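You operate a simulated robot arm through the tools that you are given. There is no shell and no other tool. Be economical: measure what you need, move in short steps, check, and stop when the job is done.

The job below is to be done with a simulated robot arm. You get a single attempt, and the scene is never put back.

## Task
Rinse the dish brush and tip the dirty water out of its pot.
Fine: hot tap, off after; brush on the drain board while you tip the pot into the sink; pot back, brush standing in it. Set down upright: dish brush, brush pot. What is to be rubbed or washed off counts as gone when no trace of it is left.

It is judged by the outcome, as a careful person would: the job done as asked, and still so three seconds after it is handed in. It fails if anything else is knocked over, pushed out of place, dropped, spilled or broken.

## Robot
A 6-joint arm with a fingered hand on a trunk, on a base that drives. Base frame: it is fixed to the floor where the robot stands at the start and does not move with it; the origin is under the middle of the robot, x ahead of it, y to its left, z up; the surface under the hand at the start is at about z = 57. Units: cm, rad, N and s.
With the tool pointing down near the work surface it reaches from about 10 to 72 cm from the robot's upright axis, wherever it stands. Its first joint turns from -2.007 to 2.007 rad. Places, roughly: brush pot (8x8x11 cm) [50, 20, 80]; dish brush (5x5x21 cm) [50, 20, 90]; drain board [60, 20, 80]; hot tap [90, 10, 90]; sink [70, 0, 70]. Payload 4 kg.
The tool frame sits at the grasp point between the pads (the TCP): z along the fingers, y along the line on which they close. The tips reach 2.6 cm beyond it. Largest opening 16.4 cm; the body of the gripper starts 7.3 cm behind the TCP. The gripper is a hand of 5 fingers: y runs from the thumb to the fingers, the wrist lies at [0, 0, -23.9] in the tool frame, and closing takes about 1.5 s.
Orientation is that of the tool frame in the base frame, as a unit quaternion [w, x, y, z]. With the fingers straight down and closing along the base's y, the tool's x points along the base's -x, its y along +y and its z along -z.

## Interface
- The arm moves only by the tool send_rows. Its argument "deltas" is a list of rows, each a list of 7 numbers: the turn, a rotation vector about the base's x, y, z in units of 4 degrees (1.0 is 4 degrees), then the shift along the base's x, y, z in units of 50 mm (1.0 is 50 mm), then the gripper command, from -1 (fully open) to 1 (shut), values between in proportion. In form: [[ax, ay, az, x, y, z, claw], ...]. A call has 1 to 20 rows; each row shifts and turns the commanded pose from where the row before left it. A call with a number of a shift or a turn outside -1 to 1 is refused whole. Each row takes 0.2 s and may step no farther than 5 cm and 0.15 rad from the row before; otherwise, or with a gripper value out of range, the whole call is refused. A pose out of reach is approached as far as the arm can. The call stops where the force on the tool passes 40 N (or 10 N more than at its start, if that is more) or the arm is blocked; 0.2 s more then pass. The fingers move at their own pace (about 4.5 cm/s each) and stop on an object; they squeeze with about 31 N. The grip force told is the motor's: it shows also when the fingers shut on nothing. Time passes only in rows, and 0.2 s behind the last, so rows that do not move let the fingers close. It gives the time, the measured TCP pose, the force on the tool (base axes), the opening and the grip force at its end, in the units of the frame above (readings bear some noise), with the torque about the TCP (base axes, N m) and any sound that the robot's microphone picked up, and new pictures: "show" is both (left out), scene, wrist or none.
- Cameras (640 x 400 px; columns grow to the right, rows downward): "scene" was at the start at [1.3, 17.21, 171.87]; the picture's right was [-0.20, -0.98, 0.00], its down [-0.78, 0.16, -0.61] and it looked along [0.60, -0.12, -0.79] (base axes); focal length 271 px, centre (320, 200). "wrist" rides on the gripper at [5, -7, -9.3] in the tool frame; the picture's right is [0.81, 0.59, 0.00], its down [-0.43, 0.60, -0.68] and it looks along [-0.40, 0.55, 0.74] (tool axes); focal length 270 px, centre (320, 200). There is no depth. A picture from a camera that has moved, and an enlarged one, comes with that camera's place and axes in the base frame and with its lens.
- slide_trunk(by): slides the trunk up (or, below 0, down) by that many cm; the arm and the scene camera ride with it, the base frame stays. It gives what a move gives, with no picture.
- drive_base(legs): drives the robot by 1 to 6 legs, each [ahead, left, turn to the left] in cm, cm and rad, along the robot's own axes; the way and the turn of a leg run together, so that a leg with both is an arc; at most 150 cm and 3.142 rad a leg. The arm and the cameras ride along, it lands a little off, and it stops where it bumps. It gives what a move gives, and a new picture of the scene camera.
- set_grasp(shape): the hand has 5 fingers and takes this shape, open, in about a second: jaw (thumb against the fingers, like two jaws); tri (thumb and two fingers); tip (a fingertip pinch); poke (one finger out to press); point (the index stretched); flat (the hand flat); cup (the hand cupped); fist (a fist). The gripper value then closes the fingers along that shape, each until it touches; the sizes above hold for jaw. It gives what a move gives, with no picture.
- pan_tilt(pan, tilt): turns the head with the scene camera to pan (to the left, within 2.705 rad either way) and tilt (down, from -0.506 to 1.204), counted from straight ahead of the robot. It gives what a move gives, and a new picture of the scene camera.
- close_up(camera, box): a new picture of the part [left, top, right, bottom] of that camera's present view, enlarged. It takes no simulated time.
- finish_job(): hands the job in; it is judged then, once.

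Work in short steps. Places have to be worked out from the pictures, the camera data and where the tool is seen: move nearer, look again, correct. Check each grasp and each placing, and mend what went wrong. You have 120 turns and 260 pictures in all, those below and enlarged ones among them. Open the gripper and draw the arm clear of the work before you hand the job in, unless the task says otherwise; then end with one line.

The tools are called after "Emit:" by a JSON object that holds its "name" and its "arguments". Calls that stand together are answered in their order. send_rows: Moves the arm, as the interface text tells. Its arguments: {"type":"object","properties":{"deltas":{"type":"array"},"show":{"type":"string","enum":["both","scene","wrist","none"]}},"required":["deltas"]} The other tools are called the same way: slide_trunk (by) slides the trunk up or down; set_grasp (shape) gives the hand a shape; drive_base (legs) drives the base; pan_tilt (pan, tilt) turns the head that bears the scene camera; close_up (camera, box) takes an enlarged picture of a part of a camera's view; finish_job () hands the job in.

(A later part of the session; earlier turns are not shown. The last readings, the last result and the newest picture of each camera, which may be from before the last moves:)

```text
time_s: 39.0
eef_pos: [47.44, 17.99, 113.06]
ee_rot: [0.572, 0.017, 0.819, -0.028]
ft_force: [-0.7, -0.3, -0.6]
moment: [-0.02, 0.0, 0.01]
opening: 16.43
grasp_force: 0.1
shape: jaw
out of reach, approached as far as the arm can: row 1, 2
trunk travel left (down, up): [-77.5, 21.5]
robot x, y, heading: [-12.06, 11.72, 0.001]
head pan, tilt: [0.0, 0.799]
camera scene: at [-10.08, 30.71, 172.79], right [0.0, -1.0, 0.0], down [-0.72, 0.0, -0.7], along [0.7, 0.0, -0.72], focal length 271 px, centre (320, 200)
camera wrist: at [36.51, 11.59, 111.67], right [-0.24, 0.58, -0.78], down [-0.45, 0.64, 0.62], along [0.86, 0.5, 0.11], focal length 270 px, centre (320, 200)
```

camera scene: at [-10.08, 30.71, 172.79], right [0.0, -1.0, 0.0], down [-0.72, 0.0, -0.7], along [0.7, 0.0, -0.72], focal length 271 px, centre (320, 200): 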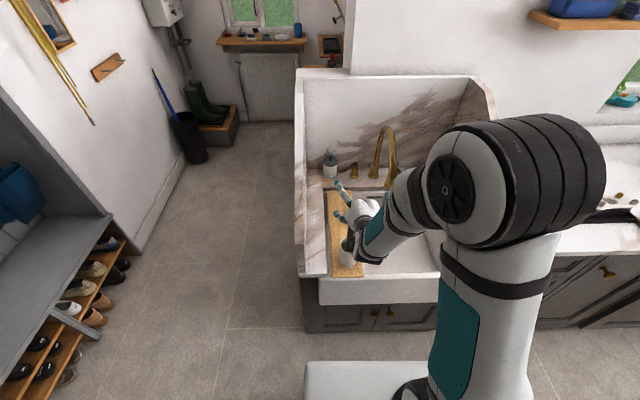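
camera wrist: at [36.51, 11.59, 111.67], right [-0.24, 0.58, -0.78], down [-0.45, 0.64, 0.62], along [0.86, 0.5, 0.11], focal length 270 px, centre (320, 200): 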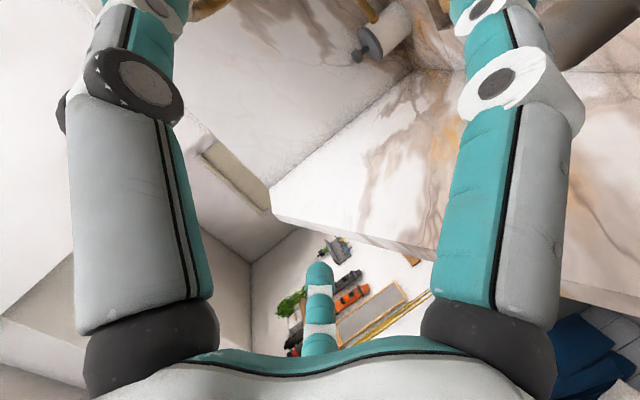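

The arm is folded near its inner limit, so the pitch came out at 70°. I'll back the base up 14 cm for comfort and then correct the pose.

Emit:
{"name": "drive_base", "arguments": {"legs": [[-14, 0, 0]]}}

Emit:
{"name": "send_rows", "arguments": {"deltas": [[0, -1, 0, 0.4, 0, 0, -1], [0, -1, 0, 0.4, 0, 0, -1], [0, -1, 0, 0.4, 0.0, 0, -1], [0, 0, 0, 0.4, 0.1, 0, -1], [0, 0, 0, 0.4, 0.1, 0, -1], [0, 0, 0, 0.4, 0.1, 0, -1]], "show": "both"}}

```text
time_s: 40.3
eef_pos: [33.55, 17.99, 113.2]
ee_rot: [0.574, 0.018, 0.818, -0.029]
ft_force: [-0.2, 0.1, 1.0]
moment: [0.02, 0.0, -0.03]
opening: 16.43
grasp_force: 0.0
shape: jaw
trunk travel left (down, up): [-77.5, 21.5]
robot x, y, heading: [-26.18, 11.87, 0.001]
head pan, tilt: [0.0, 0.799]
camera scene: at [-24.15, 30.68, 172.79], right [0.0, -1.0, 0.0], down [-0.72, 0.0, -0.7], along [0.7, 0.0, -0.72], focal length 271 px, centre (320, 200)
```

scene: 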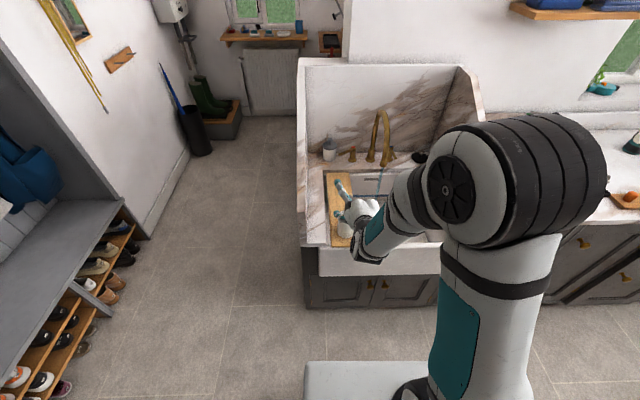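

```text
time_s: 41.7
eef_pos: [45.55, 19.51, 112.86]
ee_rot: [0.655, 0.021, 0.755, -0.027]
ft_force: [-0.2, -0.7, 0.1]
moment: [-0.01, 0.01, -0.01]
opening: 16.4
grasp_force: 0.1
shape: jaw
trunk travel left (down, up): [-77.5, 21.5]
robot x, y, heading: [-25.9, 12.0, -0.003]
head pan, tilt: [0.0, 0.799]
camera scene: at [-23.91, 30.7, 172.78], right [0.0, -1.0, 0.0], down [-0.72, 0.0, -0.7], along [0.7, 0.0, -0.72], focal length 271 px, centre (320, 200)
camera wrist: at [35.16, 13.09, 109.38], right [-0.08, 0.58, -0.81], down [-0.57, 0.64, 0.52], along [0.82, 0.5, 0.28], focal length 270 px, centre (320, 200)
```

scene: 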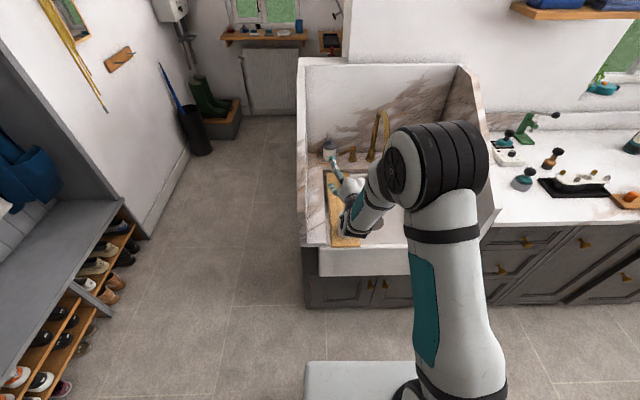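
wrist: 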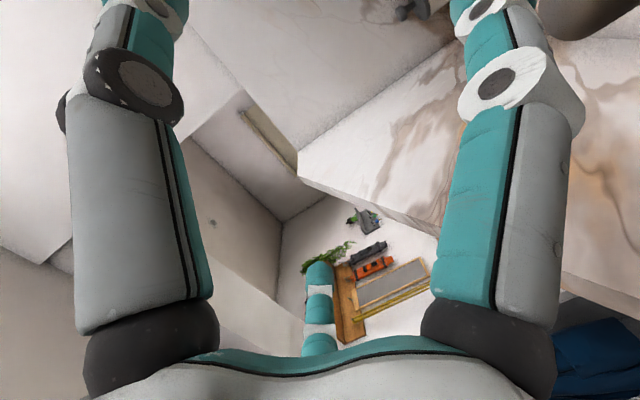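

Pitch is now 82° and the hand is centred over the brush. I'll lower it so the open fingers straddle the handle.

Emit:
{"name": "send_rows", "arguments": {"deltas": [[0, 0, 0, 0.04, 0, -0.5, -1], [0, 0, 0, 0.04, 0.04, -0.5, -1], [0, 0, 0, 0.04, 0, -0.5, -1], [0, 0, 0, 0.04, 0, -0.5, -1], [0, 0, 0, 0.04, 0, -0.5, -1], [0, 0, 0, 0.04, 0, -0.4, -1], [0, 0, 0, 0.04, 0, -0.3, -1]], "show": "both"}}

```text
time_s: 43.3
eef_pos: [47.05, 19.89, 97.34]
ee_rot: [0.656, 0.02, 0.754, -0.026]
ft_force: [-1.8, 0.8, 9.1]
moment: [-0.15, 0.12, -0.03]
opening: 16.37
grasp_force: 0.0
shape: jaw
trunk travel left (down, up): [-77.5, 21.5]
robot x, y, heading: [-26.07, 11.84, 0.001]
head pan, tilt: [0.0, 0.799]
camera scene: at [-24.11, 30.7, 172.81], right [0.0, -1.0, 0.0], down [-0.72, 0.0, -0.7], along [0.7, 0.0, -0.72], focal length 271 px, centre (320, 200)
camera wrist: at [36.64, 13.45, 93.72], right [-0.07, 0.58, -0.81], down [-0.57, 0.64, 0.51], along [0.82, 0.5, 0.29], focal length 270 px, centre (320, 200)
```

scene: 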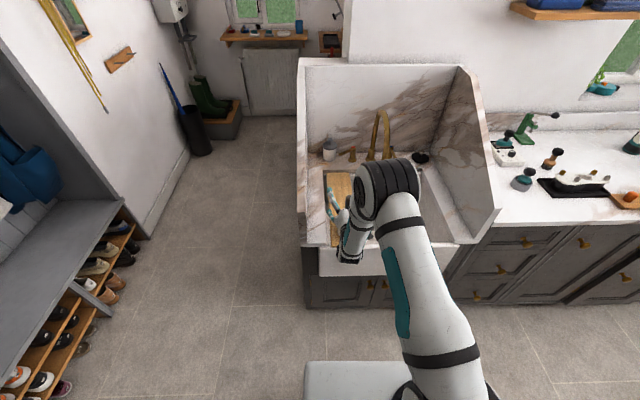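
wrist: 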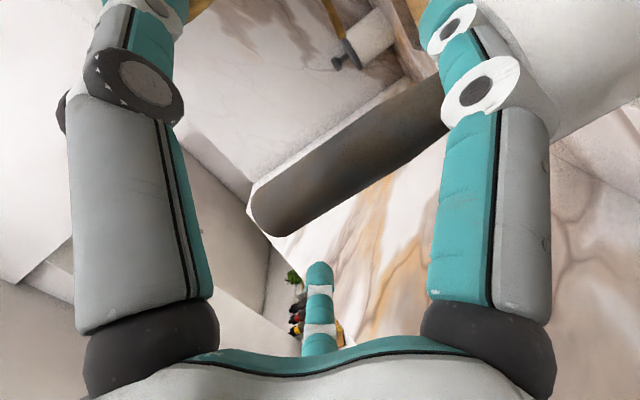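

The handle is between the fingers, but the 9 N upward force suggests a finger is resting on the pot rim. I'll raise 1 cm.

Emit:
{"name": "send_rows", "arguments": {"deltas": [[0, 0, 0, 0, 0, 0.2, -1], [0, 0, 0, 0, 0, 0, -1]], "show": "wrist"}}

Emit:
{"name": "close_up", "arguments": {"camera": "scene", "box": [310, 160, 390, 280]}}

```text
time_s: 43.9
eef_pos: [47.08, 19.76, 98.02]
ee_rot: [0.655, 0.02, 0.755, -0.026]
ft_force: [1.5, 1.2, 0.7]
moment: [0.08, -0.08, 0.02]
opening: 16.38
grasp_force: 0.1
shape: jaw
trunk travel left (down, up): [-77.5, 21.5]
robot x, y, heading: [-25.82, 12.04, 0.003]
head pan, tilt: [0.0, 0.799]
camera wrist: at [36.61, 13.43, 94.49], right [-0.08, 0.58, -0.81], down [-0.57, 0.64, 0.52], along [0.82, 0.5, 0.28], focal length 270 px, centre (320, 200)
```

wrist: 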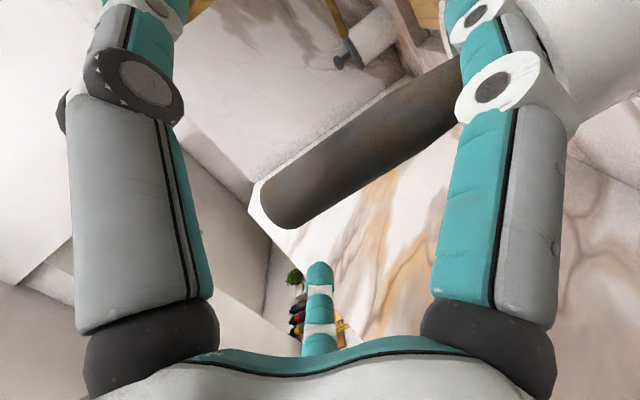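

```text
3.33 times, centred on (350, 220) of scene
camera zoom: at [-23.95, 30.69, 172.78], right [0.0, -1.0, 0.0], down [-0.72, 0.0, -0.7], along [0.7, 0.0, -0.72], focal length 904 px, centre (220, 133)
```

zoom: 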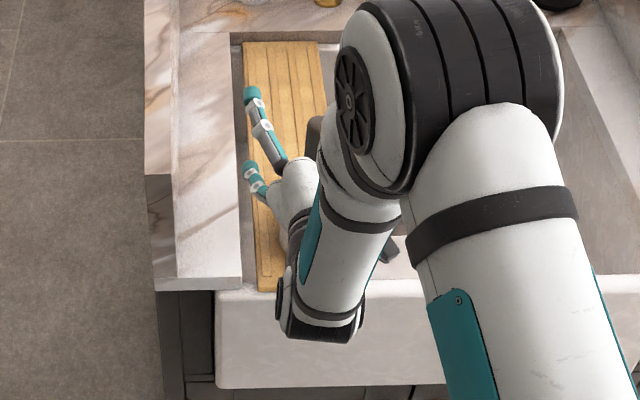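

That cleared the force. I'll close on the handle.

Emit:
{"name": "send_rows", "arguments": {"deltas": [[0, 0, 0, 0, 0, 0, 1], [0, 0, 0, 0, 0, 0, 1], [0, 0, 0, 0, 0, 0, 1], [0, 0, 0, 0, 0, 0, 1], [0, 0, 0, 0, 0, 0, 1], [0, 0, 0, 0, 0, 0, 1], [0, 0, 0, 0, 0, 0, 1], [0, 0, 0, 0, 0, 0, 1], [0, 0, 0, 0, 0, 0, 1]], "show": "wrist"}}

```text
time_s: 45.9
eef_pos: [47.09, 19.78, 97.89]
ee_rot: [0.654, 0.02, 0.756, -0.027]
ft_force: [0.8, -1.9, -1.8]
moment: [-0.3, -0.01, -0.02]
opening: 0.0
grasp_force: 31.3
shape: jaw
trunk travel left (down, up): [-77.5, 21.5]
robot x, y, heading: [-26.29, 12.12, 0.0]
head pan, tilt: [0.0, 0.799]
camera wrist: at [36.56, 13.36, 94.42], right [-0.08, 0.58, -0.81], down [-0.57, 0.64, 0.52], along [0.82, 0.5, 0.28], focal length 270 px, centre (320, 200)
```

wrist: 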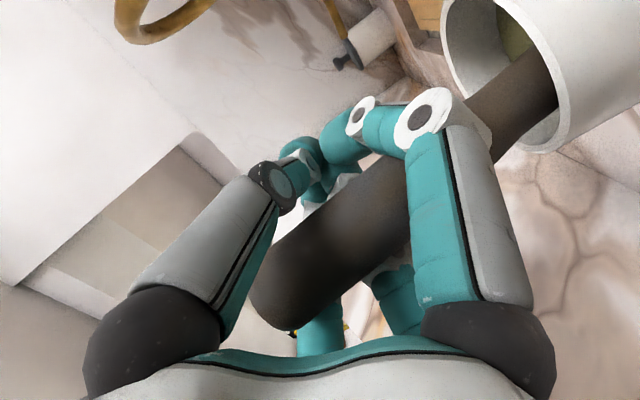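

The fingers closed fully with the handle caged toward the palm, not pinched. I'll look closely at that and at the pot.

Emit:
{"name": "close_up", "arguments": {"camera": "wrist", "box": [230, 0, 640, 340]}}

Emit:
{"name": "close_up", "arguments": {"camera": "scene", "box": [310, 160, 390, 280]}}

```text
1.18 times, centred on (435, 170) of wrist
camera zoom: at [36.56, 13.36, 94.42], right [-0.08, 0.58, -0.81], down [-0.57, 0.64, 0.52], along [0.82, 0.5, 0.28], focal length 318 px, centre (185, 235)
```

zoom: 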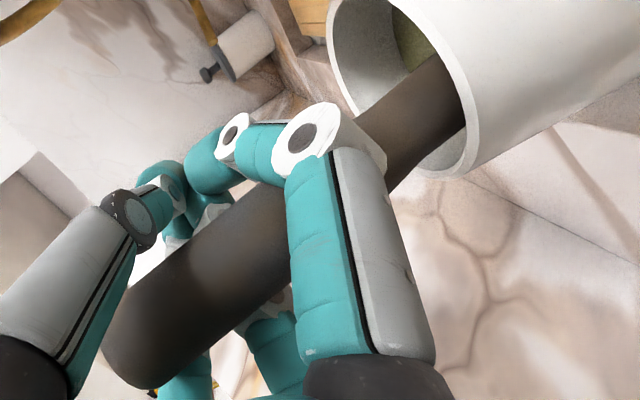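

```text
3.33 times, centred on (350, 220) of scene
camera zoom: at [-23.93, 30.67, 172.78], right [0.0, -1.0, 0.0], down [-0.72, 0.0, -0.7], along [0.7, 0.0, -0.72], focal length 904 px, centre (220, 133)
```

zoom: 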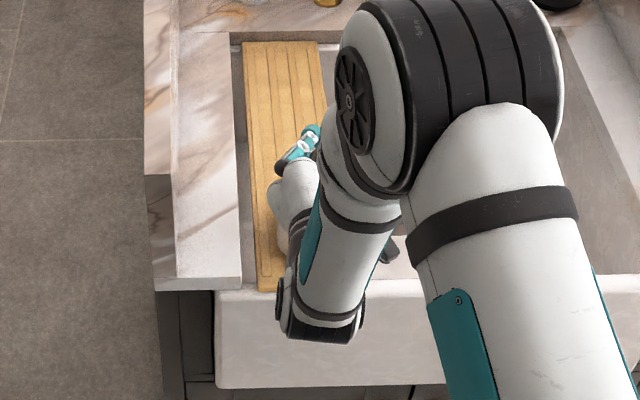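

I'll test the hold by lifting 3 cm and seeing whether the handle stays fixed in the hand.

Emit:
{"name": "send_rows", "arguments": {"deltas": [[0, 0, 0, 0, 0, 0.2, 1], [0, 0, 0, 0, 0, 0.2, 1], [0, 0, 0, 0, 0, 0.2, 1]], "show": "wrist"}}

```text
time_s: 46.7
eef_pos: [47.18, 19.78, 100.98]
ee_rot: [0.656, 0.02, 0.754, -0.026]
ft_force: [0.2, -0.1, -0.4]
moment: [-0.03, 0.01, -0.02]
opening: 0.01
grasp_force: 31.1
shape: jaw
trunk travel left (down, up): [-77.5, 21.5]
robot x, y, heading: [-25.84, 12.01, 0.003]
head pan, tilt: [0.0, 0.799]
camera wrist: at [36.65, 13.38, 97.48], right [-0.08, 0.58, -0.81], down [-0.57, 0.64, 0.52], along [0.82, 0.5, 0.28], focal length 270 px, centre (320, 200)
```

wrist: 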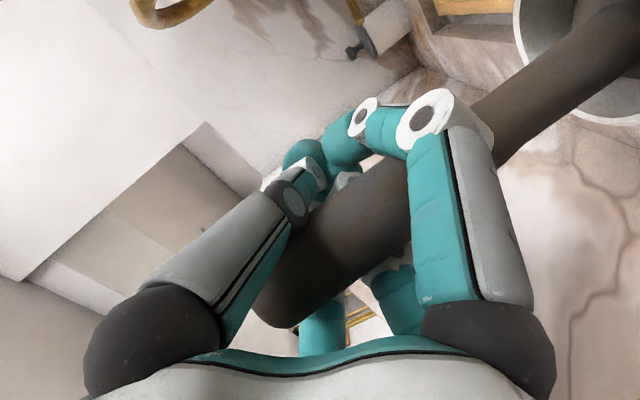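

The handle lifts with the hand. I'll continue straight up to clear the pot.

Emit:
{"name": "send_rows", "arguments": {"deltas": [[0, 0, 0, 0, 0, 0.4, 1], [0, 0, 0, 0, 0, 0.4, 1], [0, 0, 0, 0, 0, 0.4, 1], [0, 0, 0, 0, 0, 0.4, 1], [0, 0, 0, 0, 0, 0.4, 1], [0, 0, 0, 0, 0, 0.4, 1], [0, 0, 0, 0, 0, 0.4, 1], [0, 0, 0, 0, 0, 0, 1]], "show": "both"}}

```text
time_s: 48.5
eef_pos: [47.11, 19.63, 114.91]
ee_rot: [0.654, 0.02, 0.756, -0.027]
ft_force: [1.2, 0.0, -2.0]
moment: [-0.01, 0.02, 0.0]
opening: 0.04
grasp_force: 30.9
shape: jaw
trunk travel left (down, up): [-77.5, 21.5]
robot x, y, heading: [-26.08, 11.91, 0.002]
head pan, tilt: [0.0, 0.799]
camera scene: at [-23.92, 30.68, 172.78], right [0.0, -1.0, 0.0], down [-0.72, 0.0, -0.7], along [0.7, 0.0, -0.72], focal length 271 px, centre (320, 200)
camera wrist: at [36.64, 13.23, 111.36], right [-0.08, 0.58, -0.81], down [-0.57, 0.64, 0.52], along [0.82, 0.5, 0.28], focal length 270 px, centre (320, 200)
```

scene: 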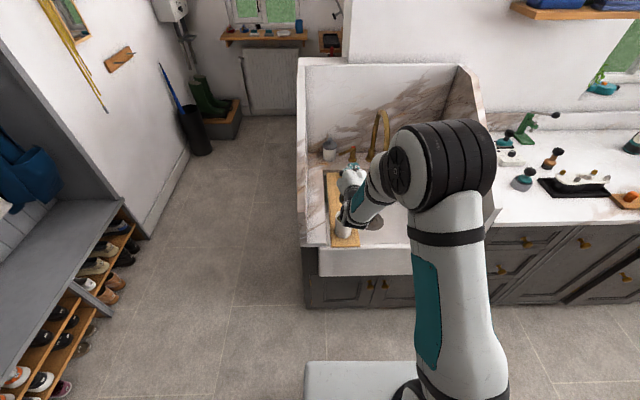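
wrist: 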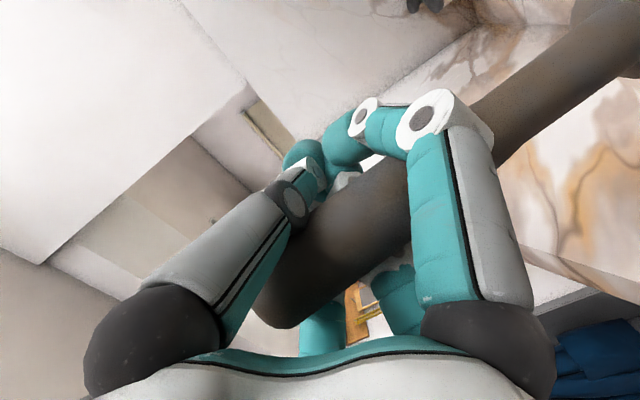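

The brush is held firmly and clear of the pot. I'll carry it over the sink, short of the spout, and look at how it sits in the hand.

Emit:
{"name": "send_rows", "arguments": {"deltas": [[0, 0, 0, 0.1, -0.5, 0, 1], [0, 0, 0, 0.1, -0.5, 0, 1], [0, 0, 0, 0.1, -0.5, 0, 1], [0, 0, 0, 0.1, -0.5, 0, 1], [0, 0, 0, 0.1, -0.5, 0, 1], [0, 0, 0, 0.1, -0.5, 0, 1], [0, 0, 0, 0.1, -0.5, 0, 1], [0, 0, 0, 0.1, -0.5, 0, 1], [0, 0, 0, 0.1, -0.5, 0, 1]], "show": "scene"}}

Emit:
{"name": "close_up", "arguments": {"camera": "scene", "box": [300, 90, 460, 260]}}

```text
time_s: 50.5
eef_pos: [51.68, 15.34, 117.91]
ee_rot: [0.653, 0.029, 0.756, -0.037]
ft_force: [-0.6, 0.5, -1.0]
moment: [-0.02, 0.01, -0.02]
opening: 0.01
grasp_force: 30.6
shape: jaw
out of reach, approached as far as the arm can: row 2, 3, 4, 5, 6, 7, 8, 9
trunk travel left (down, up): [-77.5, 21.5]
robot x, y, heading: [-25.83, 12.14, 0.003]
head pan, tilt: [0.0, 0.799]
camera scene: at [-23.94, 30.67, 172.79], right [0.0, -1.0, 0.0], down [-0.72, 0.0, -0.7], along [0.7, 0.0, -0.72], focal length 271 px, centre (320, 200)
```

scene: 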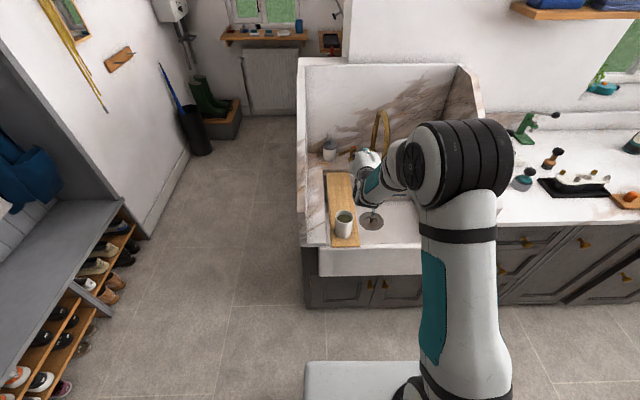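

```text
2.35 times, centred on (380, 175) of scene
camera zoom: at [-23.94, 30.67, 172.79], right [0.0, -1.0, 0.0], down [-0.72, 0.0, -0.7], along [0.7, 0.0, -0.72], focal length 638 px, centre (179, 259)
```

zoom: 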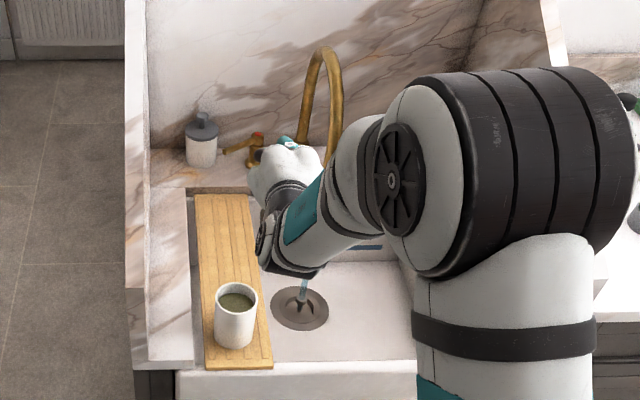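

The arm runs out of reach with the hand pointing forward directly ahead of it, though it is fine with the hand to its left. I'll drive the base to the right, which carries the hand over the sink.

Emit:
{"name": "drive_base", "arguments": {"legs": [[0, -18, 0]]}}

Emit:
{"name": "send_rows", "arguments": {"deltas": [[0, 0, 0, 0, 0, -0.2, 1], [0, 0, 0, 0, 0, -0.2, 1], [0, 0, 0, 0, 0, -0.2, 1]], "show": "both"}}

```text
time_s: 52.0
eef_pos: [51.76, -2.68, 118.06]
ee_rot: [0.653, 0.03, 0.756, -0.036]
ft_force: [-0.6, 0.6, -0.5]
moment: [-0.02, -0.03, 0.0]
opening: 0.0
grasp_force: 31.2
shape: jaw
trunk travel left (down, up): [-77.5, 21.5]
robot x, y, heading: [-26.12, -5.67, 0.005]
head pan, tilt: [0.0, 0.799]
camera scene: at [-23.91, 12.63, 172.8], right [0.0, -1.0, 0.0], down [-0.72, 0.0, -0.7], along [0.7, 0.0, -0.72], focal length 271 px, centre (320, 200)
```

scene: 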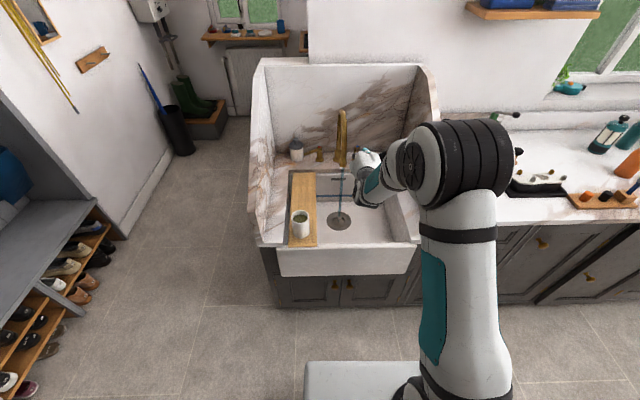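

```text
time_s: 52.8
eef_pos: [51.74, -2.47, 114.99]
ee_rot: [0.653, 0.03, 0.756, -0.038]
ft_force: [0.8, 0.0, -0.5]
moment: [-0.02, -0.01, 0.02]
opening: 0.0
grasp_force: 30.9
shape: jaw
trunk travel left (down, up): [-77.5, 21.5]
robot x, y, heading: [-25.81, -6.09, -0.0]
head pan, tilt: [0.0, 0.799]
camera scene: at [-23.88, 12.78, 172.79], right [0.0, -1.0, 0.0], down [-0.72, 0.0, -0.7], along [0.7, 0.0, -0.72], focal length 271 px, centre (320, 200)
camera wrist: at [41.14, -8.49, 111.47], right [-0.06, 0.58, -0.81], down [-0.55, 0.66, 0.52], along [0.84, 0.47, 0.28], focal length 270 px, centre (320, 200)
```

scene: 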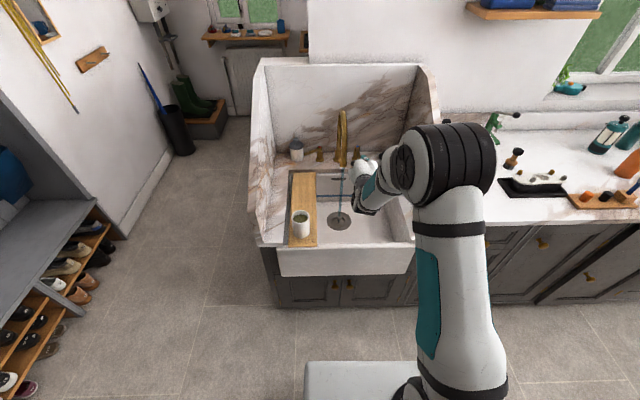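
wrist: 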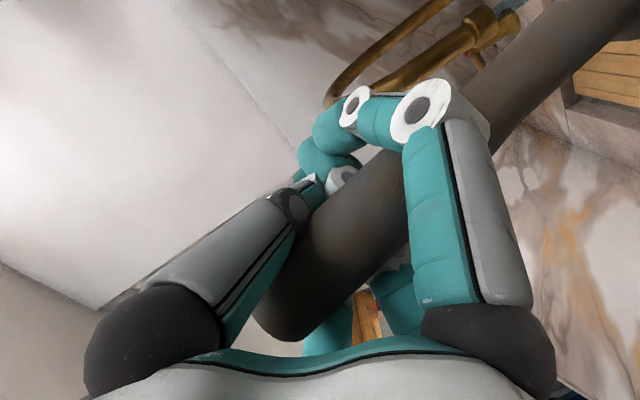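

The hand hides the brush from both cameras. I'll roll the hand 40° about x to swing the brush head to the left, toward the stream, where I can see it.

Emit:
{"name": "send_rows", "arguments": {"deltas": [[1, 0, 0, 0, -0.1, 0, 1], [1, 0, 0, 0, -0.1, 0, 1], [1, 0, 0, 0, -0.1, 0, 1], [1, 0, 0, 0, -0.1, 0, 1], [1, 0, 0, 0, -0.1, 0, 1], [1, 0, 0, 0, -0.1, 0, 1], [1, 0, 0, 0, -0.1, 0, 1], [1, 0, 0, 0, -0.1, 0, 1], [1, 0, 0, 0, -0.1, 0, 1], [1, 0, 0, 0, -0.1, 0, 1]], "show": "scene"}}

Emit:
{"name": "close_up", "arguments": {"camera": "scene", "box": [280, 100, 420, 250]}}

```text
time_s: 55.0
eef_pos: [51.76, 4.58, 116.98]
ee_rot: [0.604, 0.257, 0.722, 0.219]
ft_force: [0.1, 0.4, -1.8]
moment: [-0.03, 0.03, -0.03]
opening: 0.0
grasp_force: 30.7
shape: jaw
out of reach, approached as far as the arm can: row 1, 2, 3, 4, 5, 6, 7, 8, 9, 10
trunk travel left (down, up): [-77.5, 21.5]
robot x, y, heading: [-26.14, -6.41, 0.007]
head pan, tilt: [0.0, 0.799]
camera scene: at [-23.92, 12.8, 172.78], right [0.0, -1.0, 0.0], down [-0.72, 0.0, -0.7], along [0.7, 0.0, -0.72], focal length 271 px, centre (320, 200)
```

scene: 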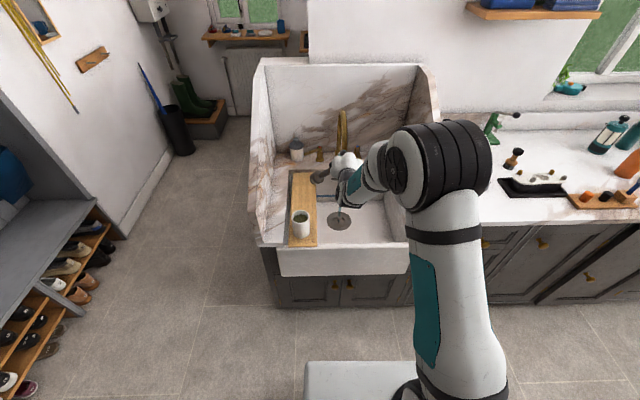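

```text
2.67 times, centred on (350, 175) of scene
camera zoom: at [-23.92, 12.8, 172.78], right [0.0, -1.0, 0.0], down [-0.72, 0.0, -0.7], along [0.7, 0.0, -0.72], focal length 724 px, centre (240, 267)
```

zoom: 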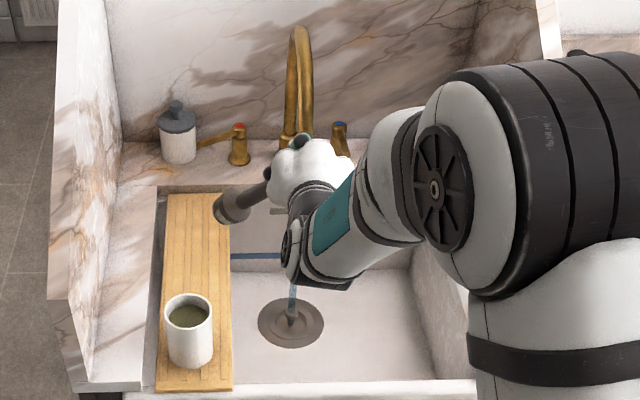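

The brush points left and the head is visible. The arm needs the hand further to its left, so I'll drive the base right another 14 cm.

Emit:
{"name": "drive_base", "arguments": {"legs": [[0, -14, 0]]}}

Emit:
{"name": "close_up", "arguments": {"camera": "scene", "box": [230, 100, 390, 250]}}

```text
time_s: 56.3
eef_pos: [51.73, -9.73, 117.0]
ee_rot: [0.604, 0.256, 0.722, 0.219]
ft_force: [-0.1, -0.1, -0.1]
moment: [-0.04, -0.02, 0.06]
opening: 0.01
grasp_force: 30.6
shape: jaw
trunk travel left (down, up): [-77.5, 21.5]
robot x, y, heading: [-25.55, -20.25, -0.003]
head pan, tilt: [0.0, 0.799]
camera scene: at [-23.89, -1.49, 172.81], right [0.0, -1.0, 0.0], down [-0.72, 0.0, -0.7], along [0.7, 0.0, -0.72], focal length 271 px, centre (320, 200)
```

scene: 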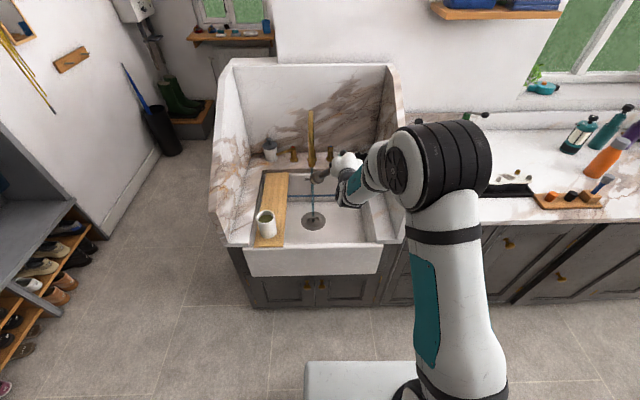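

```text
2.67 times, centred on (310, 175) of scene
camera zoom: at [-23.89, -1.49, 172.81], right [0.0, -1.0, 0.0], down [-0.72, 0.0, -0.7], along [0.7, 0.0, -0.72], focal length 724 px, centre (347, 267)
```

zoom: 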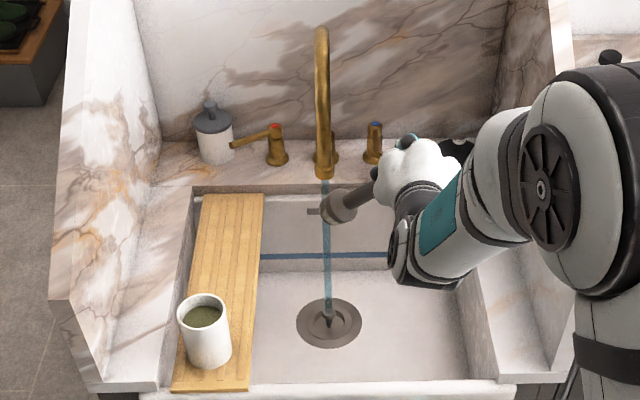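

The brush head end is at about [54, 1.5, 105]. I'll go down first and then forward, so the head passes under the spout outlet into the stream.

Emit:
{"name": "send_rows", "arguments": {"deltas": [[0, 0, 0, 0, 0, -0.7, 1], [0, 0, 0, 0, 0, -0.7, 1], [0, 0, 0, 0, 0, -0.7, 1], [0, 0, 0, 0, 0, -0.7, 1], [0, 0, 0, 0, 0, -0.7, 1], [0, 0, 0, 0, 0, -0.7, 1], [0, 0, 0, 0, 0, -0.6, 1], [0, 0, 0, 0, 0, 0, 1]], "show": "scene"}}

Emit:
{"name": "close_up", "arguments": {"camera": "scene", "box": [230, 100, 390, 250]}}

```text
time_s: 58.1
eef_pos: [51.46, -7.81, 93.11]
ee_rot: [0.606, 0.259, 0.721, 0.215]
ft_force: [-0.5, -0.7, 0.2]
moment: [-0.05, -0.03, 0.0]
opening: 0.01
grasp_force: 30.6
shape: jaw
out of reach, approached as far as the arm can: row 2, 3, 4, 6
trunk travel left (down, up): [-77.5, 21.5]
robot x, y, heading: [-26.0, -19.85, 0.004]
head pan, tilt: [0.0, 0.799]
camera scene: at [-23.91, -1.31, 172.79], right [0.0, -1.0, 0.0], down [-0.72, 0.0, -0.7], along [0.7, 0.0, -0.72], focal length 271 px, centre (320, 200)
```

scene: 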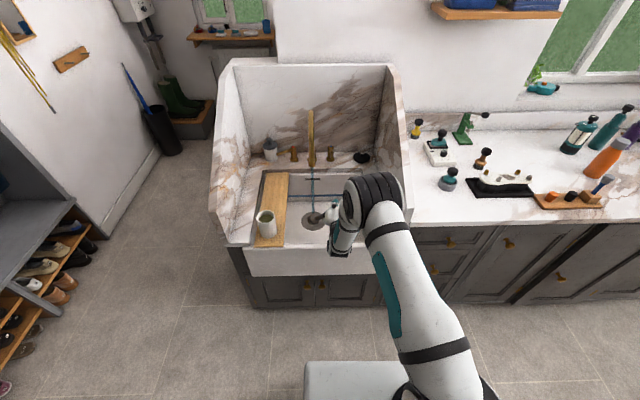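

```text
2.67 times, centred on (310, 175) of scene
camera zoom: at [-23.91, -1.31, 172.79], right [0.0, -1.0, 0.0], down [-0.72, 0.0, -0.7], along [0.7, 0.0, -0.72], focal length 724 px, centre (347, 267)
```

zoom: 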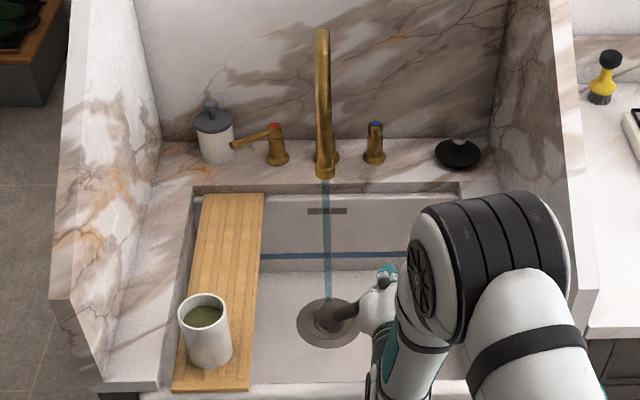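

The head end is at about [53.8, 2.5, 81], so I'll move about 15 cm forward into the stream.

Emit:
{"name": "send_rows", "arguments": {"deltas": [[0, 0, 0, 0.5, 0.1, 0, 1], [0, 0, 0, 0.5, 0.1, 0, 1], [0, 0, 0, 0.5, 0.1, 0, 1], [0, 0, 0, 0.5, 0.1, 0, 1], [0, 0, 0, 0.5, 0, 0, 1], [0, 0, 0, 0.4, 0, 0, 1], [0, 0, 0, 0, 0, 0, 1]], "show": "scene"}}

Emit:
{"name": "close_up", "arguments": {"camera": "scene", "box": [260, 130, 380, 240]}}

```text
time_s: 59.7
eef_pos: [65.98, -5.9, 93.23]
ee_rot: [0.605, 0.255, 0.722, 0.219]
ft_force: [0.5, 0.1, -1.8]
moment: [-0.04, 0.0, -0.02]
opening: 0.0
grasp_force: 30.6
shape: jaw
trunk travel left (down, up): [-77.5, 21.5]
robot x, y, heading: [-25.71, -19.92, 0.007]
head pan, tilt: [0.0, 0.799]
camera scene: at [-23.89, -1.31, 172.79], right [0.0, -1.0, 0.0], down [-0.72, 0.0, -0.7], along [0.7, 0.0, -0.72], focal length 271 px, centre (320, 200)
```

scene: 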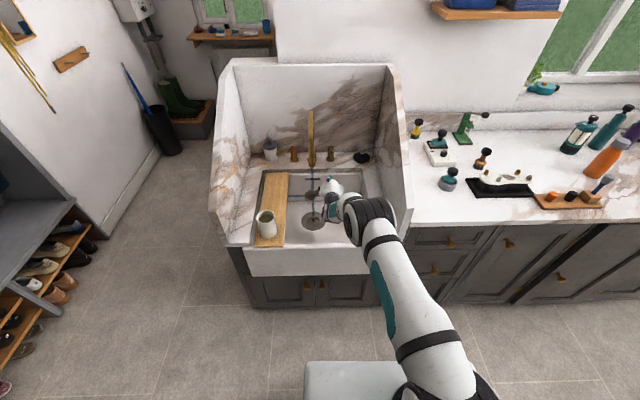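

```text
3.64 times, centred on (320, 185) of scene
camera zoom: at [-23.89, -1.31, 172.79], right [0.0, -1.0, 0.0], down [-0.72, 0.0, -0.7], along [0.7, 0.0, -0.72], focal length 987 px, centre (320, 254)
```

zoom: 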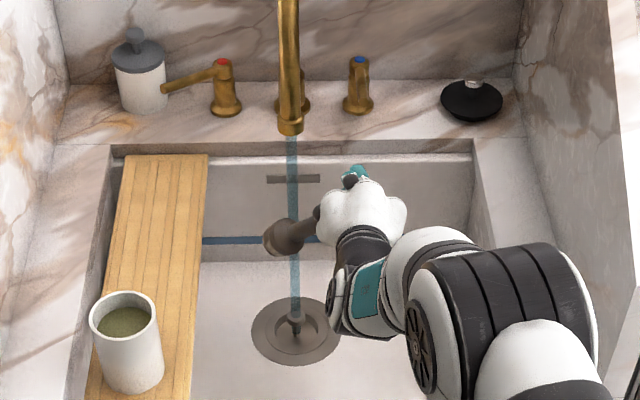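

I'll zoom in tightly to see whether the stream hits the head or passes behind it.

Emit:
{"name": "close_up", "arguments": {"camera": "scene", "box": [290, 165, 340, 205]}}

```text
10.00 times, centred on (315, 185) of scene
camera zoom: at [-23.89, -1.31, 172.79], right [0.0, -1.0, 0.0], down [-0.72, 0.0, -0.7], along [0.7, 0.0, -0.72], focal length 2713 px, centre (370, 350)
```

zoom: 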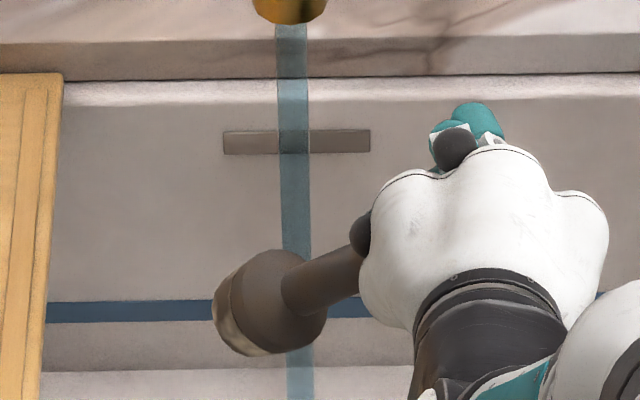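

The bristles are about 2.5 cm left of the stream and the stream passes behind the head. I'll move right 2.5 cm and forward 2 cm.

Emit:
{"name": "send_rows", "arguments": {"deltas": [[0, 0, 0, 0.1, -0.25, 0, 1], [0, 0, 0, 0.2, -0.25, 0, 1], [0, 0, 0, 0.1, 0, 0, 1]], "show": "none"}}

Emit:
{"name": "close_up", "arguments": {"camera": "scene", "box": [290, 165, 340, 205]}}

```text
time_s: 60.5
eef_pos: [68.19, -8.31, 93.29]
ee_rot: [0.606, 0.257, 0.722, 0.215]
ft_force: [-0.6, 0.3, -0.5]
moment: [-0.01, 0.01, -0.01]
opening: 0.01
grasp_force: 31.1
shape: jaw
trunk travel left (down, up): [-77.5, 21.5]
robot x, y, heading: [-26.08, -19.95, -0.002]
head pan, tilt: [0.0, 0.799]
```

```text
10.00 times, centred on (315, 185) of scene
camera zoom: at [-23.88, -1.31, 172.79], right [0.0, -1.0, 0.0], down [-0.72, 0.0, -0.7], along [0.7, 0.0, -0.72], focal length 2713 px, centre (370, 350)
```

zoom: 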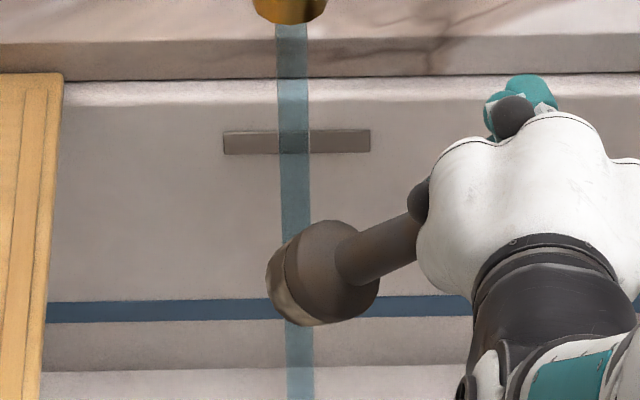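

Still occluding the stream. I'll keep going forward in small steps until the stream cuts into the head.

Emit:
{"name": "send_rows", "arguments": {"deltas": [[0, 0, 0, 0.2, 0, 0, 1], [0, 0, 0, 0.1, 0, 0, 1]], "show": "none"}}

Emit:
{"name": "close_up", "arguments": {"camera": "scene", "box": [290, 165, 340, 205]}}

```text
time_s: 61.1
eef_pos: [69.54, -8.58, 93.19]
ee_rot: [0.604, 0.255, 0.722, 0.219]
ft_force: [0.0, -0.3, -1.2]
moment: [-0.03, 0.0, -0.04]
opening: 0.0
grasp_force: 31.4
shape: jaw
trunk travel left (down, up): [-77.5, 21.5]
robot x, y, heading: [-25.86, -20.25, 0.002]
head pan, tilt: [0.0, 0.799]
```

```text
10.00 times, centred on (315, 185) of scene
camera zoom: at [-23.87, -1.31, 172.79], right [0.0, -1.0, 0.0], down [-0.72, 0.0, -0.7], along [0.7, 0.0, -0.72], focal length 2713 px, centre (370, 350)
```

zoom: 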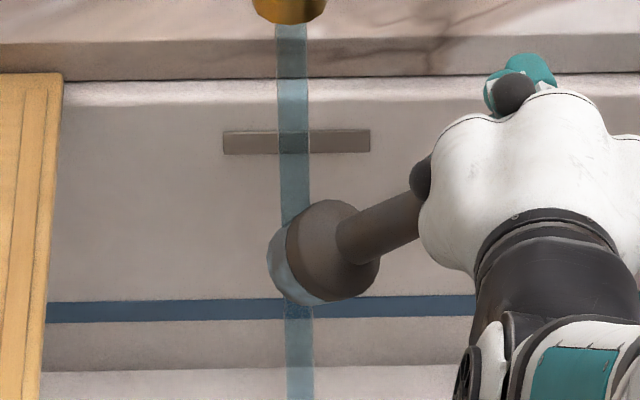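

Now the stream is striking the bristles. I'll work the head slowly back and forth in the stream for several seconds.

Emit:
{"name": "send_rows", "arguments": {"deltas": [[0, 0, 0, 0, -0.1, 0, 1], [0, 0, 0, 0, -0.1, 0, 1], [0, 0, 0, 0.1, 0, 0, 1], [0, 0, 0, 0, 0, 0, 1], [0, 0, 0, 0.1, 0, 0, 1], [0, 0, 0, 0, 0.1, 0, 1], [0, 0, 0, 0, 0.1, 0, 1], [0, 0, 0, -0.1, 0, 0, 1], [0, 0, 0, 0, 0, 0, 1], [0, 0, 0, -0.1, 0, 0, 1], [0, 0, 0, 0, -0.1, 0, 1], [0, 0, 0, 0, -0.1, 0, 1], [0, 0, 0, 0, 0, 0, 1], [0, 0, 0, 0.1, 0, 0, 1], [0, 0, 0, 0, 0, 0, 1], [0, 0, 0, 0.1, 0, 0, 1], [0, 0, 0, 0, 0, 0, 1], [0, 0, 0, 0, 0.1, 0, 1], [0, 0, 0, 0, 0, 0, 1], [0, 0, 0, -0.1, 0, 0, 1]], "show": "none"}}

Emit:
{"name": "close_up", "arguments": {"camera": "scene", "box": [290, 165, 340, 205]}}

```text
time_s: 65.3
eef_pos: [70.04, -8.89, 93.13]
ee_rot: [0.605, 0.258, 0.722, 0.216]
ft_force: [0.3, 0.4, -1.4]
moment: [-0.06, -0.03, 0.0]
opening: 0.01
grasp_force: 30.9
shape: jaw
trunk travel left (down, up): [-77.5, 21.5]
robot x, y, heading: [-26.08, -20.13, 0.001]
head pan, tilt: [0.0, 0.799]
```

```text
10.00 times, centred on (315, 185) of scene
camera zoom: at [-23.89, -1.3, 172.78], right [0.0, -1.0, 0.0], down [-0.72, 0.0, -0.7], along [0.7, 0.0, -0.72], focal length 2713 px, centre (370, 350)
```

zoom: 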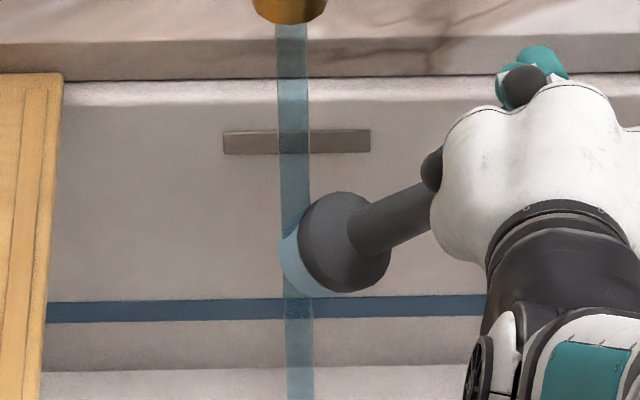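

The brown film is coming off: the head is now grey and the bristles pale. I'll rinse further, including the head's shank.

Emit:
{"name": "send_rows", "arguments": {"deltas": [[0, 0, 0, 0, 0.15, 0, 1], [0, 0, 0, 0, 0.15, 0, 1], [0, 0, 0, 0, 0, 0, 1], [0, 0, 0, 0, 0.15, 0, 1], [0, 0, 0, 0, 0, 0, 1], [0, 0, 0, 0.1, 0.1, 0, 1], [0, 0, 0, 0, 0, 0, 1], [0, 0, 0, 0, 0, 0, 1], [0, 0, 0, -0.1, -0.1, 0, 1], [0, 0, 0, 0, -0.15, 0, 1], [0, 0, 0, 0, -0.15, 0, 1], [0, 0, 0, 0, -0.15, 0, 1], [0, 0, 0, 0, 0, 0, 1], [0, 0, 0, 0, 0, 0, 1], [0, 0, 0, -0.3, 0, 0, 1], [0, 0, 0, -0.5, 0, 0, 1], [0, 0, 0, -0.5, 0, 0, 1], [0, 0, 0, -0.3, 0, 0, 1], [0, 0, 0, 0, 0, 0, 1]], "show": "none"}}

Emit:
{"name": "close_up", "arguments": {"camera": "scene", "box": [290, 165, 340, 205]}}

```text
time_s: 69.3
eef_pos: [62.28, -7.82, 93.48]
ee_rot: [0.605, 0.26, 0.721, 0.214]
ft_force: [-1.0, 0.0, -1.4]
moment: [-0.05, 0.02, -0.03]
opening: 0.03
grasp_force: 30.9
shape: jaw
out of reach, approached as far as the arm can: row 16, 17
trunk travel left (down, up): [-77.5, 21.5]
robot x, y, heading: [-26.0, -20.42, -0.001]
head pan, tilt: [0.0, 0.799]
```

```text
10.00 times, centred on (315, 185) of scene
camera zoom: at [-23.87, -1.31, 172.78], right [0.0, -1.0, 0.0], down [-0.72, 0.0, -0.7], along [0.7, 0.0, -0.72], focal length 2713 px, centre (370, 350)
```

zoom: 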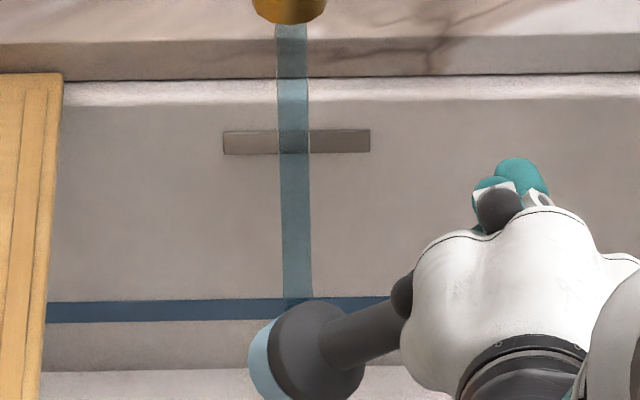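

The head is grey and the bristles pale blue, so it is clean. The brush sits in the hand tilted about 27° forward. I'll raise it, undo the roll and reduce the pitch to 63° so the brush hangs vertical, all over the sink.

Emit:
{"name": "send_rows", "arguments": {"deltas": [[0, 0, 0, -0.5, 0, 0.5, 1], [0, 0, 0, -0.5, 0, 0.5, 1], [-1, 0, 0, -0.4, 0, 0.5, 1], [-1, 0, 0, 0, 0, 0.5, 1], [-1, 0, 0, 0, 0, 0.5, 1], [-1, 0, 0, 0, 0, 0.5, 1], [-1, 0, 0, 0, 0, 0.4, 1], [-1, 0, 0, 0, 0, 0.4, 1], [-1, 0, 0, 0, 0, 0, 1], [-1, 0, 0, 0, 0, 0, 1], [-1, 0, 0, 0, 0, 0, 1], [-1, 0, 0, 0, 0, 0, 1], [0, 1, 0, 0, 0, 0, 1], [0, 1, 0, 0, 0, 0, 1], [0, 1, 0, 0, 0, 0, 1], [0, 1, 0, 0, 0, 0, 1], [0, 0.8, 0, 0, 0, 0, 1]], "show": "scene"}}

```text
time_s: 72.9
eef_pos: [55.32, -7.85, 112.33]
ee_rot: [0.52, 0.026, 0.852, -0.046]
ft_force: [0.0, 0.3, -0.8]
moment: [0.01, -0.07, 0.02]
opening: 0.0
grasp_force: 31.2
shape: jaw
trunk travel left (down, up): [-77.5, 21.5]
robot x, y, heading: [-25.53, -20.12, -0.003]
head pan, tilt: [0.0, 0.799]
camera scene: at [-23.9, -1.32, 172.78], right [0.0, -1.0, 0.0], down [-0.72, 0.0, -0.7], along [0.7, 0.0, -0.72], focal length 271 px, centre (320, 200)
```

scene: 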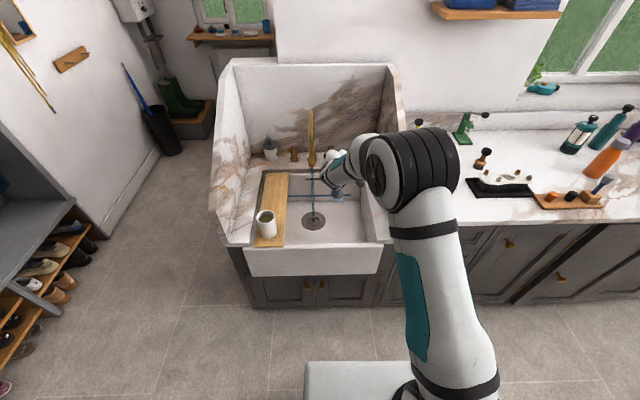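

Emit:
{"name": "close_up", "arguments": {"camera": "scene", "box": [290, 130, 380, 220]}}

Emit:
{"name": "send_rows", "arguments": {"deltas": [[0, 0, 0, 0, 0, 0, 1]], "show": "wrist"}}

```text
4.44 times, centred on (335, 175) of scene
camera zoom: at [-23.9, -1.32, 172.78], right [0.0, -1.0, 0.0], down [-0.72, 0.0, -0.7], along [0.7, 0.0, -0.72], focal length 1206 px, centre (253, 311)
```

zoom: 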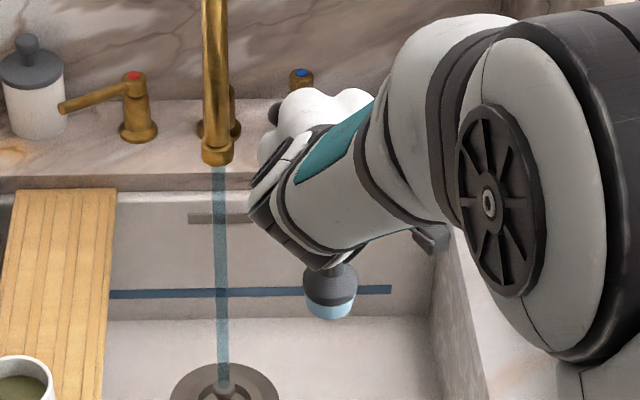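

```text
time_s: 73.3
eef_pos: [55.32, -7.8, 112.28]
ee_rot: [0.52, 0.026, 0.852, -0.047]
ft_force: [0.6, 0.4, -0.8]
moment: [0.01, 0.01, 0.01]
opening: 0.01
grasp_force: 30.8
shape: jaw
trunk travel left (down, up): [-77.5, 21.5]
robot x, y, heading: [-25.8, -19.91, 0.005]
head pan, tilt: [0.0, 0.799]
camera wrist: at [44.03, -13.89, 112.37], right [-0.31, 0.58, -0.75], down [-0.35, 0.67, 0.66], along [0.88, 0.47, -0.01], focal length 270 px, centre (320, 200)
```

wrist: 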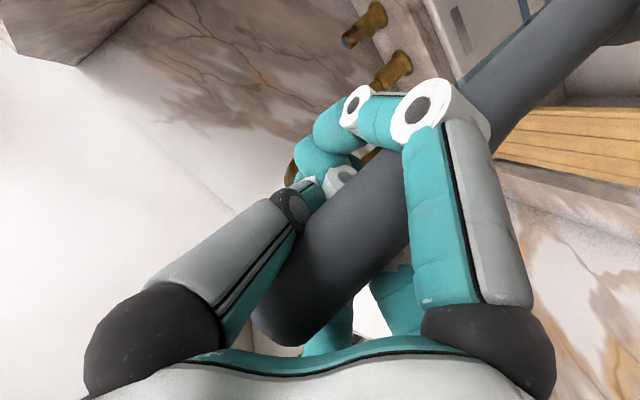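

I'll zoom in on the head to judge how vertical the brush hangs.

Emit:
{"name": "close_up", "arguments": {"camera": "scene", "box": [320, 180, 350, 205]}}

Emit:
{"name": "close_up", "arguments": {"camera": "wrist", "box": [230, 0, 640, 360]}}

```text
16.00 times, centred on (335, 192) of scene
camera zoom: at [-23.89, -1.31, 172.79], right [0.0, -1.0, 0.0], down [-0.72, 0.0, -0.7], along [0.7, 0.0, -0.72], focal length 4341 px, centre (80, 320)
```

zoom: 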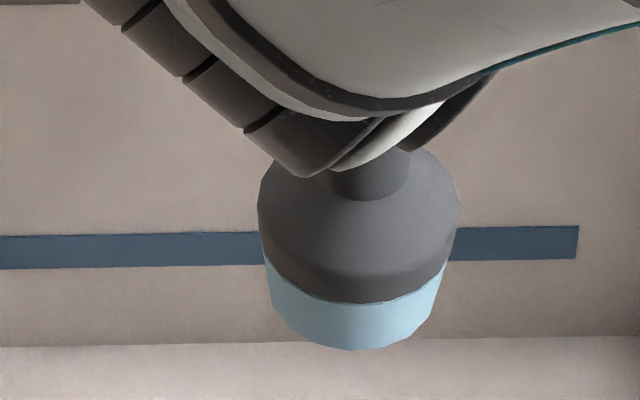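

```text
1.11 times, centred on (435, 180) of wrist
camera zoom: at [44.03, -13.89, 112.37], right [-0.31, 0.58, -0.75], down [-0.35, 0.67, 0.66], along [0.88, 0.47, -0.01], focal length 300 px, centre (192, 222)
```

zoom: 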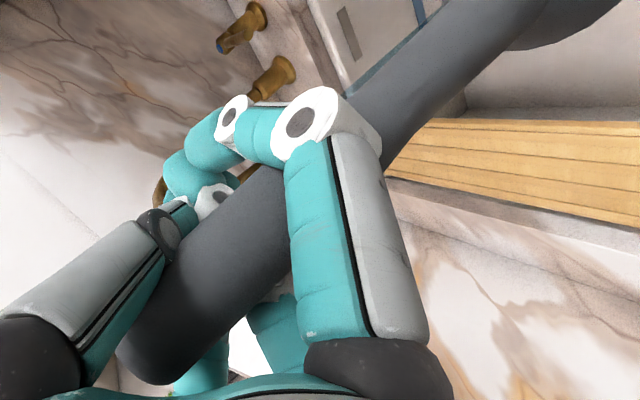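

The head looks laterally upright, but its pitch tilt is uncertain. I'll take an even closer view to measure the rim ellipse.

Emit:
{"name": "close_up", "arguments": {"camera": "scene", "box": [329, 189, 345, 203]}}

```text
16.00 times, centred on (337, 196) of scene
camera zoom: at [-23.89, -1.31, 172.79], right [0.0, -1.0, 0.0], down [-0.72, 0.0, -0.7], along [0.7, 0.0, -0.72], focal length 4341 px, centre (48, 264)
```

zoom: 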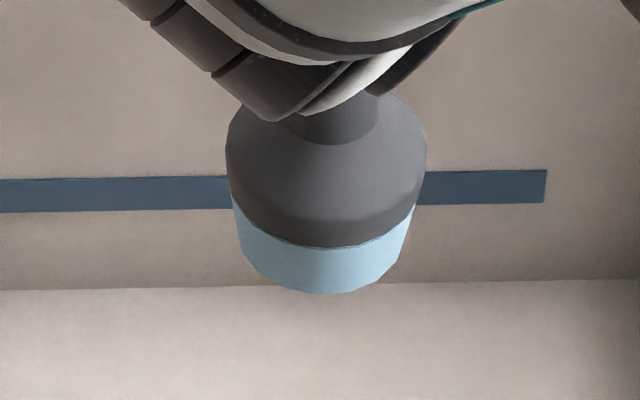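

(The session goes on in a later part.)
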